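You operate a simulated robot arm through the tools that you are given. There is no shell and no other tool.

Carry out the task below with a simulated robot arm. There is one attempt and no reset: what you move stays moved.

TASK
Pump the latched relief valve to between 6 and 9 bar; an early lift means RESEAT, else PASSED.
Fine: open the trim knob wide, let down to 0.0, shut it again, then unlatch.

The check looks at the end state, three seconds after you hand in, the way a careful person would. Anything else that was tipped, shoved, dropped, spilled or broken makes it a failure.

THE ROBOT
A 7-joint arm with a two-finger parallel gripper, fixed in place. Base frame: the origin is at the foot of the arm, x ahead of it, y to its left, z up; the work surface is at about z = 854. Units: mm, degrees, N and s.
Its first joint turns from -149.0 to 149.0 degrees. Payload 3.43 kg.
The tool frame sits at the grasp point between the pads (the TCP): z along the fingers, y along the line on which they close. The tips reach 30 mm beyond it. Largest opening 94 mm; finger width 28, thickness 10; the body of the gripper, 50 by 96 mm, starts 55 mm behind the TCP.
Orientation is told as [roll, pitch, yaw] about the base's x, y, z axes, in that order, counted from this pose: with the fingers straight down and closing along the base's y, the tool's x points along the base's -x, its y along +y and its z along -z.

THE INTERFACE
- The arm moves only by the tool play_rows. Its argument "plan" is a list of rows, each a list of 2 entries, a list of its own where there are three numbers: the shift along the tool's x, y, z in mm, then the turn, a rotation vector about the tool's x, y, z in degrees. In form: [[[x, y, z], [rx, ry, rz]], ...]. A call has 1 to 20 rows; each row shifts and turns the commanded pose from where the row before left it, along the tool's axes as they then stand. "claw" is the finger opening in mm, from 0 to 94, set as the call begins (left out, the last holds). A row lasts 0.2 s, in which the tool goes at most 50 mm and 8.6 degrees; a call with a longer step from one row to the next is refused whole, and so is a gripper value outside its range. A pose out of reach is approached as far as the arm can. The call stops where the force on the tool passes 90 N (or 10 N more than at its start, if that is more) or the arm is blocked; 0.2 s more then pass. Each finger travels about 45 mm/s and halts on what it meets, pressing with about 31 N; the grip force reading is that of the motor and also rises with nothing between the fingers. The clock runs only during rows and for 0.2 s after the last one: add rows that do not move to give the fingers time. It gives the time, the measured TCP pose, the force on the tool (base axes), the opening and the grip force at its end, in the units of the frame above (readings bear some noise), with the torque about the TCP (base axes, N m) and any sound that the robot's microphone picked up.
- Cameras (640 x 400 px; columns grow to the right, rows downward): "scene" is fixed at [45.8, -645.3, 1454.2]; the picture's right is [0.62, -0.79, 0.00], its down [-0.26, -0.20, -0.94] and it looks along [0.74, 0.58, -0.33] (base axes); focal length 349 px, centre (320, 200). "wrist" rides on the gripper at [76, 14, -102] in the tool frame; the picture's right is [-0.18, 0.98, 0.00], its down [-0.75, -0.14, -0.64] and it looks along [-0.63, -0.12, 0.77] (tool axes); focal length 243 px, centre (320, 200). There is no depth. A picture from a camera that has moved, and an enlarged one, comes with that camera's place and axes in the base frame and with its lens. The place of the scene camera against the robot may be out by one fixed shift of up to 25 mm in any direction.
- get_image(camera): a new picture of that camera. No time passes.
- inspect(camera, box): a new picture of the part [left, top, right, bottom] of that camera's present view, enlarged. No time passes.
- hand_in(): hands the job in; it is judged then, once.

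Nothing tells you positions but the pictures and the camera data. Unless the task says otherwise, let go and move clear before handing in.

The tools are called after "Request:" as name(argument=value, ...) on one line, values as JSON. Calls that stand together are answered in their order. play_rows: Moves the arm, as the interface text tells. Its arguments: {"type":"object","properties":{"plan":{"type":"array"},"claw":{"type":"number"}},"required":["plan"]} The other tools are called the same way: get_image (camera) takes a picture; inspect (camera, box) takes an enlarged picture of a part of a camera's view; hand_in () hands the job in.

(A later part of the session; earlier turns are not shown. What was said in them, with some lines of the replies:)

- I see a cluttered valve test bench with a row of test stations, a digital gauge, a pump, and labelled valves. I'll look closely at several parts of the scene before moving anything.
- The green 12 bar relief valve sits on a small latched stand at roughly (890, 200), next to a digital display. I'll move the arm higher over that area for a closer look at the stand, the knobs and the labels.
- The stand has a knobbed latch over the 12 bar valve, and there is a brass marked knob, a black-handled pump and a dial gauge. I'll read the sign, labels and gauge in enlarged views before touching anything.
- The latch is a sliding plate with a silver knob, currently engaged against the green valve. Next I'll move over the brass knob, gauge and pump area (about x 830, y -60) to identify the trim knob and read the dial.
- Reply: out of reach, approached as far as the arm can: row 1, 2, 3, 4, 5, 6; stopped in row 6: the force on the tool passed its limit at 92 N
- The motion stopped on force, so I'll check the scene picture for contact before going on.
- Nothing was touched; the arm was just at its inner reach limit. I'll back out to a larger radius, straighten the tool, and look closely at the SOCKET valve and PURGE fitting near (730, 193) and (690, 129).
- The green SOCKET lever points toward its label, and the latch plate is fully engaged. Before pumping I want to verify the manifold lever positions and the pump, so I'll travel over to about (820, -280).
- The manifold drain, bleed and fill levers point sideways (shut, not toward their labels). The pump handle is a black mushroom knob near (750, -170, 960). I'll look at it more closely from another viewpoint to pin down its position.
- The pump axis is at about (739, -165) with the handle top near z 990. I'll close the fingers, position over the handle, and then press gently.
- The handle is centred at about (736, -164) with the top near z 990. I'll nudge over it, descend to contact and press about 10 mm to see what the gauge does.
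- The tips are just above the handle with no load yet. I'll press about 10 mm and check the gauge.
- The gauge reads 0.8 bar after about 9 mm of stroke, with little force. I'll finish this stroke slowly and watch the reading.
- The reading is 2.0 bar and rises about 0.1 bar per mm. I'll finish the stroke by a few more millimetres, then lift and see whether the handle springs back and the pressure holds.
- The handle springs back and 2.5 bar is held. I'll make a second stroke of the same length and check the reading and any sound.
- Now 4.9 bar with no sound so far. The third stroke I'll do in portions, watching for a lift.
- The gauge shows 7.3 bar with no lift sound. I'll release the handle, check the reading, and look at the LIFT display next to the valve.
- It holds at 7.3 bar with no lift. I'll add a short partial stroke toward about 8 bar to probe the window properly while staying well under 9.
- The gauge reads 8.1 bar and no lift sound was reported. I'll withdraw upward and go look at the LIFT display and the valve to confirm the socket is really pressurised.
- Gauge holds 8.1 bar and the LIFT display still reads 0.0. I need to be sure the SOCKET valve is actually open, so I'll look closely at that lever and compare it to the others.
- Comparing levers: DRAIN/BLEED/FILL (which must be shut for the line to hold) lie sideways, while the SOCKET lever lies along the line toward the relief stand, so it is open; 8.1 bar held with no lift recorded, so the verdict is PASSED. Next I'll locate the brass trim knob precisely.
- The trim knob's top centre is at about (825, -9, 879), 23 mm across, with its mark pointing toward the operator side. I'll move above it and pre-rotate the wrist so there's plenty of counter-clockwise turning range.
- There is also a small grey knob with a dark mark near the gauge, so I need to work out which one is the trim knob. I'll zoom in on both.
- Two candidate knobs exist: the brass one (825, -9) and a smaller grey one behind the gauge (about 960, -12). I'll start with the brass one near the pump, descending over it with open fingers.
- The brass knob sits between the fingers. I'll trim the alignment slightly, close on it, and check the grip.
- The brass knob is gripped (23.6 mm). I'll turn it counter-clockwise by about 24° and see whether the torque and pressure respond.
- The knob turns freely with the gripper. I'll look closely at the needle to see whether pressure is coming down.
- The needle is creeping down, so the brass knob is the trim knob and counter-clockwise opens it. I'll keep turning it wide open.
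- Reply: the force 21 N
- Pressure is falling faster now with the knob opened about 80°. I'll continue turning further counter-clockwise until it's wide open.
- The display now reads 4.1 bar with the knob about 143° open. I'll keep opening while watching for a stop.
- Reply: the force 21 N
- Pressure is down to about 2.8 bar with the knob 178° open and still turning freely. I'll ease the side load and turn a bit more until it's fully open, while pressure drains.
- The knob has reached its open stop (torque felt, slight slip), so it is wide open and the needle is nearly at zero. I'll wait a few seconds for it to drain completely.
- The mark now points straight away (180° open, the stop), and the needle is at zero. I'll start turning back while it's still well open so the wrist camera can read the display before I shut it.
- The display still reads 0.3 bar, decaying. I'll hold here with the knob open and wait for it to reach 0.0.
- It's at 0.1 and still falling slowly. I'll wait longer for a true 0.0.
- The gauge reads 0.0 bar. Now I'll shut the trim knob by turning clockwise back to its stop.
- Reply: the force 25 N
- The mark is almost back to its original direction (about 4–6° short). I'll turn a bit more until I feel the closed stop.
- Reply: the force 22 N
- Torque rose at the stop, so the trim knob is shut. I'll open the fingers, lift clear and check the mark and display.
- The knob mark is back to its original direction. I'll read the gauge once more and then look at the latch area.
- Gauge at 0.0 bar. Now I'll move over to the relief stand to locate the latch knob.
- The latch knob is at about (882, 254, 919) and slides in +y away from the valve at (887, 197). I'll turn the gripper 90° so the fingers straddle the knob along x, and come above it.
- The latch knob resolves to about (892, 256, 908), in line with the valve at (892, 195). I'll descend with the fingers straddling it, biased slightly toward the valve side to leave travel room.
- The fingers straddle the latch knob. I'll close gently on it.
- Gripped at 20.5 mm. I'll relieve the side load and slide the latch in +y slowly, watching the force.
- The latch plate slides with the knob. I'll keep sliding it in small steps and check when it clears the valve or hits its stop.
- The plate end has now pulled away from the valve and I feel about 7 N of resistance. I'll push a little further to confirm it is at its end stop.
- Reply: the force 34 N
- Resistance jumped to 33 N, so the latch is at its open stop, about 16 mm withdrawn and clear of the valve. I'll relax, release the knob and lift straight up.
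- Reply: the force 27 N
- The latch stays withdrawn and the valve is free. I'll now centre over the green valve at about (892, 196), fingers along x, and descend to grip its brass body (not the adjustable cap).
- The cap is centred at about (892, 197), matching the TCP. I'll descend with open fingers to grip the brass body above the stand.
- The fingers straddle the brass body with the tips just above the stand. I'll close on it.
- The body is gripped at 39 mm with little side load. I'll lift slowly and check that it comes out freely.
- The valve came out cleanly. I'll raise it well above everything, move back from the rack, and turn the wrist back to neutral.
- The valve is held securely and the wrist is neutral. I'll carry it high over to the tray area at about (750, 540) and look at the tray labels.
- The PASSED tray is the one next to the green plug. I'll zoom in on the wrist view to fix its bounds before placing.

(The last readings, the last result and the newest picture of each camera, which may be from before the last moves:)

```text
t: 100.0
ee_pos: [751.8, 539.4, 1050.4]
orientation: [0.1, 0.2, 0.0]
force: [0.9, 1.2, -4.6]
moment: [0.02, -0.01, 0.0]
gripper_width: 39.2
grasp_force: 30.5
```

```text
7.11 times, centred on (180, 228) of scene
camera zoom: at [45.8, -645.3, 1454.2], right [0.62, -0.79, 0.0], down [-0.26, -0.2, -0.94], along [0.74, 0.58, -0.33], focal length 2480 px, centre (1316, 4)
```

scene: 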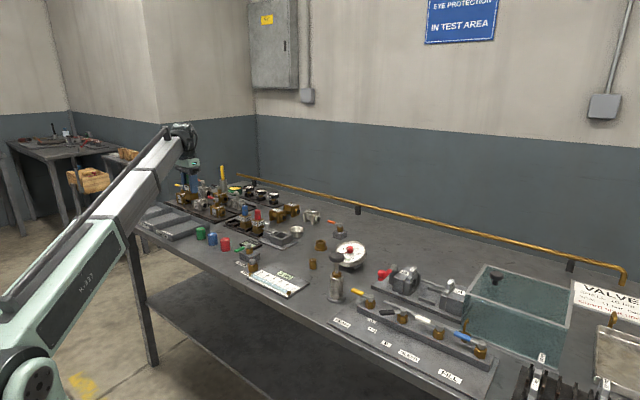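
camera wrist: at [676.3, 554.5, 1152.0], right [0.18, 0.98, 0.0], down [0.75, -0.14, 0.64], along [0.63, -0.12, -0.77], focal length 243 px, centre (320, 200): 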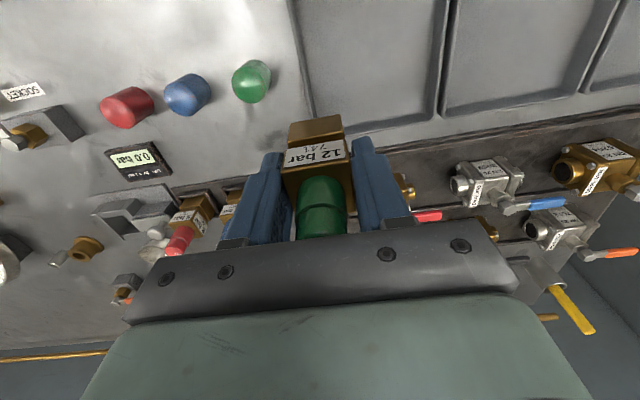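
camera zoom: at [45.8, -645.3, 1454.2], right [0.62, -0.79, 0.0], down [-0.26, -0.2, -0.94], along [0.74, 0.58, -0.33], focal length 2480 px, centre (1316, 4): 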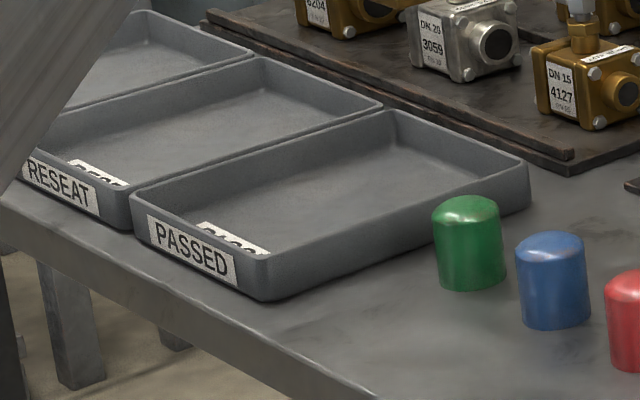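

The PASSED tray interior spans roughly x 645–798 and y 533–657. I'll move over its middle at about (722, 592) and lower the valve part of the way.

Request:
play_rows(plan=[[[10, 17.5, 0], [0, 0, 0]], [[10, 17.5, 0], [0, 0, 0]], [[10, 17.5, 0], [0, 0, 0]], [[0, 0, 20], [0, 0, 0]], [[0, 0, 25], [0, 0, 0]], [[0, 0, 25], [0, 0, 0]], [[0, 0, 20], [0, 0, 0]], [[0, 0, 15], [0, 0, 0]], [[0, 0, 0], [0, 0, 0]]])

Request:
get_image(camera="wrist")

Request:
inspect(camera="scene", box=[110, 170, 230, 250])

```text
t: 102.0
ee_pos: [720.8, 593.1, 946.4]
orientation: [0.1, 0.1, 0.1]
force: [0.2, -0.7, -4.3]
moment: [0.02, 0.0, -0.02]
gripper_width: 39.2
grasp_force: 31.7
```

```text
taken
camera wrist: at [645.3, 607.6, 1048.4], right [0.18, 0.98, 0.0], down [0.75, -0.14, 0.64], along [0.63, -0.12, -0.77], focal length 243 px, centre (320, 200)
```

wrist: 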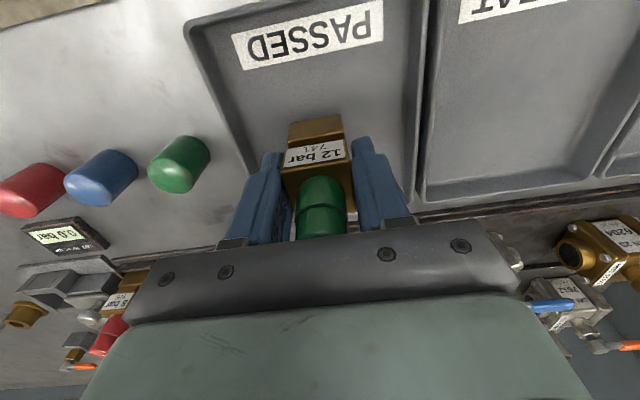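

```text
5.00 times, centred on (170, 210) of scene
camera zoom: at [45.8, -645.3, 1454.2], right [0.62, -0.79, 0.0], down [-0.26, -0.2, -0.94], along [0.74, 0.58, -0.33], focal length 1744 px, centre (1070, 150)
```

zoom: 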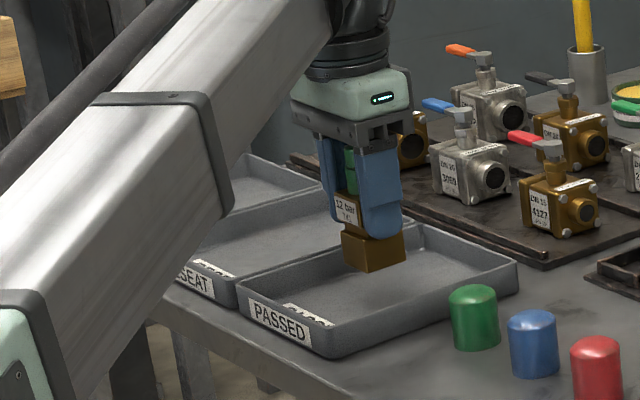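

The valve hangs over the PASSED tray floor. I'll lower it in small steps and watch for the force change at touchdown.

Request:
play_rows(plan=[[[0, 0, 8], [0, 0, 0]], [[0, 0, 5], [0, 0, 0]], [[0, 0, 3], [0, 0, 0]], [[0, 0, 3], [0, 0, 0]], [[0, 0, 0], [0, 0, 0]]])

Request:
inspect(camera="scene", box=[150, 180, 220, 250])

```text
t: 103.2
ee_pos: [720.4, 593.3, 927.9]
orientation: [0.1, 0.2, 0.0]
force: [-0.5, 0.7, -3.9]
moment: [0.0, 0.03, 0.02]
gripper_width: 39.5
grasp_force: 31.3
```

```text
5.71 times, centred on (185, 215) of scene
camera zoom: at [45.8, -645.3, 1454.2], right [0.62, -0.79, 0.0], down [-0.26, -0.2, -0.94], along [0.74, 0.58, -0.33], focal length 1993 px, centre (1091, 114)
```

zoom: 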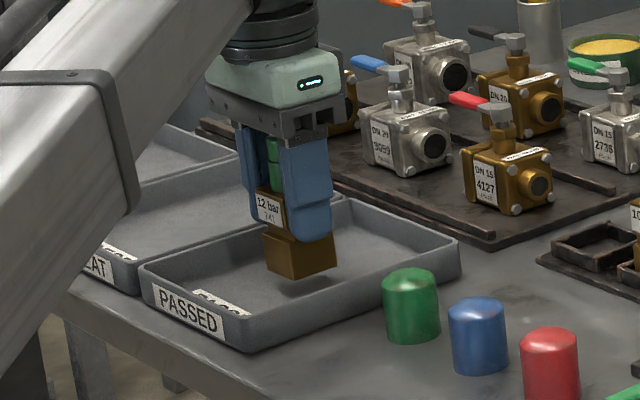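

Still a small gap above the tray floor. I'll continue down gently.

Request:
play_rows(plan=[[[0, 0, 2], [0, 0, 0]], [[0, 0, 2], [0, 0, 0]], [[0, 0, 2], [0, 0, 0]], [[0, 0, 0], [0, 0, 0]]])

Request:
inspect(camera="scene", box=[165, 200, 205, 235])

```text
t: 104.2
ee_pos: [720.8, 593.2, 921.0]
orientation: [0.1, 0.1, -0.1]
force: [0.2, -0.3, -4.6]
moment: [0.0, 0.03, 0.02]
gripper_width: 39.2
grasp_force: 30.6
```

```text
11.43 times, centred on (185, 218) of scene
camera zoom: at [45.8, -645.3, 1454.2], right [0.62, -0.79, 0.0], down [-0.26, -0.2, -0.94], along [0.74, 0.58, -0.33], focal length 3986 px, centre (1863, 0)
```

zoom: 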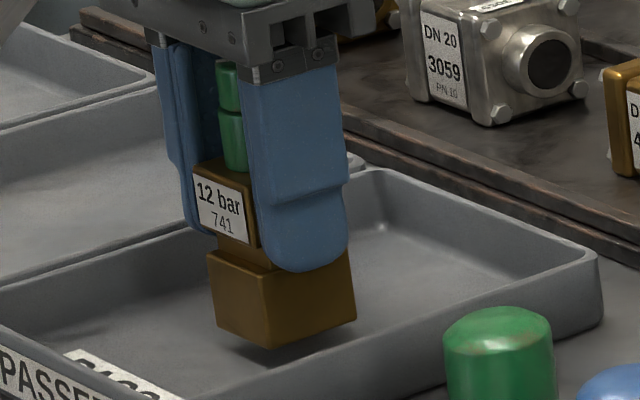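

A thin shadow gap remains. I'll keep lowering in 1.5 mm steps.

Request:
play_rows(plan=[[[0, 0, 1.5], [0, 0, 0]], [[0, 0, 1.5], [0, 0, 0]], [[0, 0, 1.5], [0, 0, 0]], [[0, 0, 0], [0, 0, 0]]])

Request:
inspect(camera="scene", box=[165, 200, 205, 235])

```text
t: 105.2
ee_pos: [720.8, 590.5, 916.0]
orientation: [0.1, 0.0, 0.0]
force: [0.0, 0.7, -3.9]
moment: [0.01, 0.02, 0.03]
gripper_width: 39.2
grasp_force: 31.1
```

```text
11.43 times, centred on (185, 218) of scene
camera zoom: at [45.8, -645.3, 1454.2], right [0.62, -0.79, 0.0], down [-0.26, -0.2, -0.94], along [0.74, 0.58, -0.33], focal length 3986 px, centre (1863, 0)
```

zoom: 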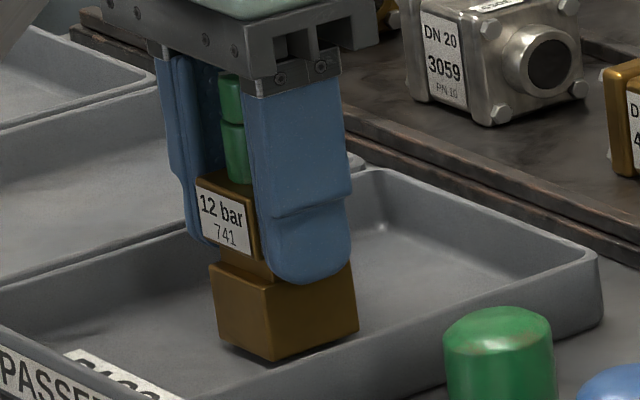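

Request:
play_rows(plan=[[[0, 0, 1.5], [0, 0, 0]], [[0, 0, 1.5], [0, 0, 0]], [[0, 0, 0], [0, 0, 0]]])

Request:
inspect(camera="scene", box=[165, 200, 205, 235])

```text
t: 106.0
ee_pos: [720.9, 591.7, 913.0]
orientation: [0.0, 0.2, 0.0]
force: [0.1, -1.1, -1.8]
moment: [0.04, 0.04, -0.04]
gripper_width: 39.3
grasp_force: 30.9
```

```text
11.43 times, centred on (185, 218) of scene
camera zoom: at [45.8, -645.3, 1454.2], right [0.62, -0.79, 0.0], down [-0.26, -0.2, -0.94], along [0.74, 0.58, -0.33], focal length 3986 px, centre (1863, 0)
```

zoom: 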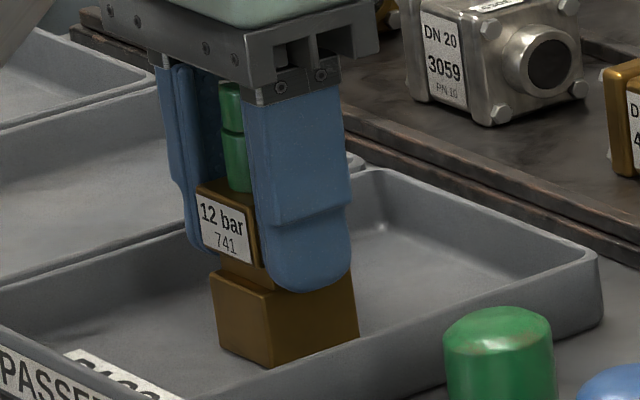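

Weight is starting to transfer to the tray floor. One more millimetre to seat it fully, then I'll release.

Request:
play_rows(plan=[[[0, 0, 0.8], [0, 0, 0]], [[0, 0, 0], [0, 0, 0]]])

```text
t: 106.6
ee_pos: [721.1, 591.6, 913.7]
orientation: [0.2, 0.0, 0.1]
force: [1.6, 0.1, 10.3]
moment: [0.16, 0.11, -0.03]
gripper_width: 39.2
grasp_force: 30.4
```

The valve is firmly on the floor (10 N up). I'll open the fingers moderately and lift straight up.

Request:
play_rows(plan=[[[0, 0, 0], [0, 0, 0]], [[0, 0, 0], [0, 0, 0]], [[0, 0, 0], [0, 0, 0]], [[0, 0, 0], [0, 0, 0]]], claw=66)

Request:
play_rows(plan=[[[0, 0, -8], [0, 0, 0]], [[0, 0, -15], [0, 0, 0]], [[0, 0, -25], [0, 0, 0]], [[0, 0, -30], [0, 0, 0]], [[0, 0, -35], [0, 0, 0]], [[0, 0, -35], [0, 0, 0]], [[0, 0, 0], [0, 0, 0]]])

Request:
get_image(camera="wrist")

Request:
inspect(camera="scene", box=[130, 180, 230, 250])

```text
t: 107.6
ee_pos: [719.6, 592.1, 911.8]
orientation: [0.1, 0.1, -0.1]
force: [0.5, 0.1, 0.4]
moment: [-0.01, 0.02, 0.0]
gripper_width: 66.1
grasp_force: 0.0
```

```text
t: 109.2
ee_pos: [718.8, 591.1, 1061.0]
orientation: [0.1, 0.1, 0.0]
force: [0.8, -1.1, 0.4]
moment: [-0.01, -0.02, 0.0]
gripper_width: 66.0
grasp_force: 0.0
```

```text
taken
camera wrist: at [645.3, 606.3, 1162.8], right [0.18, 0.98, 0.0], down [0.75, -0.14, 0.64], along [0.63, -0.12, -0.77], focal length 243 px, centre (320, 200)
```

wrist: 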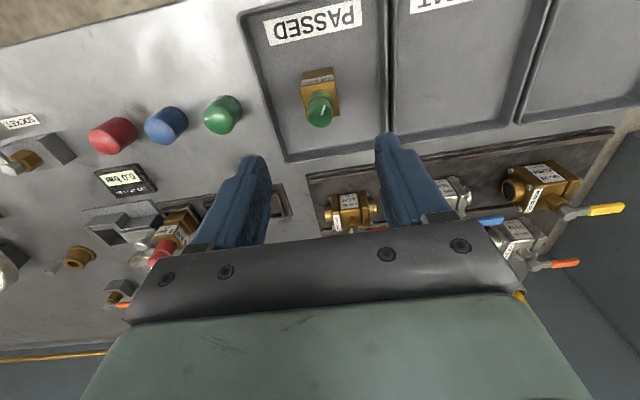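

```text
5.71 times, centred on (180, 215) of scene
camera zoom: at [45.8, -645.3, 1454.2], right [0.62, -0.79, 0.0], down [-0.26, -0.2, -0.94], along [0.74, 0.58, -0.33], focal length 1993 px, centre (1120, 114)
```

zoom: 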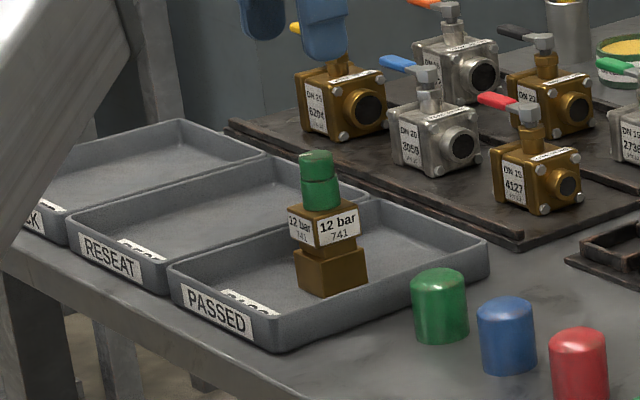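

The valve stands upright in the PASSED tray. I'll back the arm away and check the whole bench once more (gauge, trim knob, latch, neighbours).

Request:
play_rows(plan=[[[-15, 0, -25], [0, 0, 0]], [[-20, 0, -30], [0, 0, 0]], [[-20, 0, -30], [0, 0, 0]], [[-20, 0, -30], [0, 0, 0]], [[0, 0, 0], [0, 0, 0]]])

Request:
get_image(camera="wrist")

Request:
get_image(camera="scene")

Request:
inspect(camera="scene", box=[220, 180, 380, 300])

Request:
inspect(camera="wrist", box=[0, 0, 320, 240])

```text
t: 110.4
ee_pos: [796.1, 590.3, 1175.7]
orientation: [0.0, 0.1, 0.0]
force: [0.0, -0.3, 0.6]
moment: [0.0, 0.03, 0.02]
gripper_width: 65.9
grasp_force: 0.0
```

```text
taken
camera wrist: at [720.4, 606.1, 1278.3], right [0.18, 0.98, 0.0], down [0.75, -0.14, 0.64], along [0.63, -0.12, -0.77], focal length 243 px, centre (320, 200)
```

wrist: 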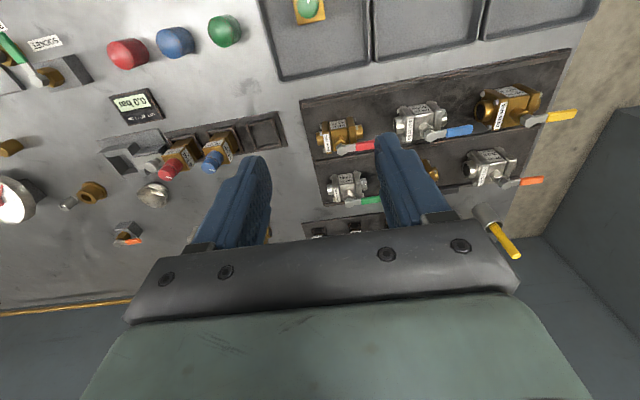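

```text
taken
```

scene: 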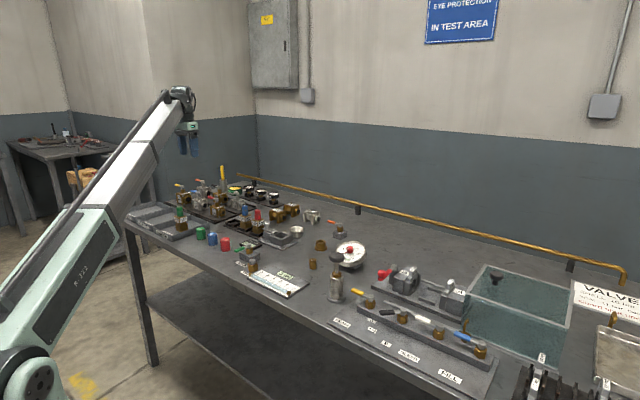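

```text
3.33 times, centred on (300, 240) of scene
camera zoom: at [45.8, -645.3, 1454.2], right [0.62, -0.79, 0.0], down [-0.26, -0.2, -0.94], along [0.74, 0.58, -0.33], focal length 1162 px, centre (387, 67)
```

zoom: 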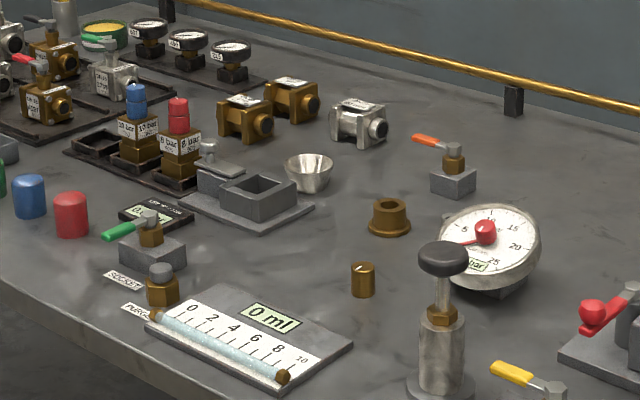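

```text
1.67 times, centred on (160, 120) of wrist
camera zoom: at [720.4, 606.1, 1278.3], right [0.18, 0.98, 0.0], down [0.75, -0.14, 0.64], along [0.63, -0.12, -0.77], focal length 404 px, centre (587, 333)
```

zoom: 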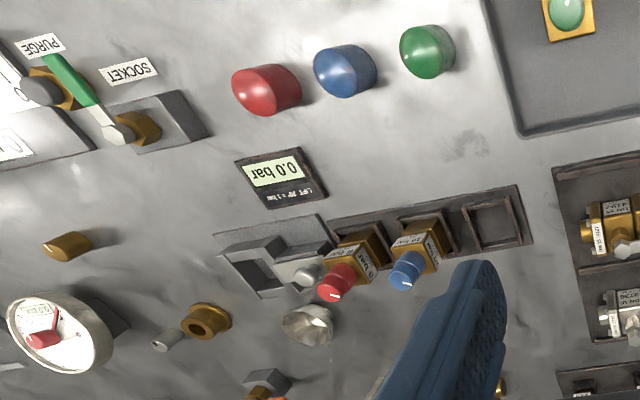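

The bench looks right: the gauge and LIFT display read 0.0, the trim knob is shut at its original mark, and the latch is withdrawn. The 12 bar valve stands in the PASSED tray, nothing else has moved, and the arm is clear, so I'm handing in.

Request:
hand_in()

```text
The job is handed in.
```

I finished the test and handed the job in. The 12 bar relief valve went into the PASSED tray, because it held 8.1 bar with no lift.

- **Test:** I pumped the latched valve to 8.1 bar. The pressure held, the LIFT display stayed at 0.0, and the microphone picked up no sound.
- **Let-down:** I opened the brass trim knob to its 180° stop and waited until the gauge read 0.0. I then turned it shut again, back to its original mark.
- **Unlatching:** I slid the latch back to its stop, lifted the valve out by its brass body without turning the cap, and stood it upright in the tray.
- **End state:** The gauge and the LIFT display both read 0.0, and I saw nothing else on the bench moved. The gripper is open and clear.

I judged the SOCKET valve to be open from its lever position and did not test it. If it was actually shut, the relief valve never saw the 8.1 bar and the PASSED verdict would not hold. I left it untested because turning it under pressure might have sent water to the open clamp.
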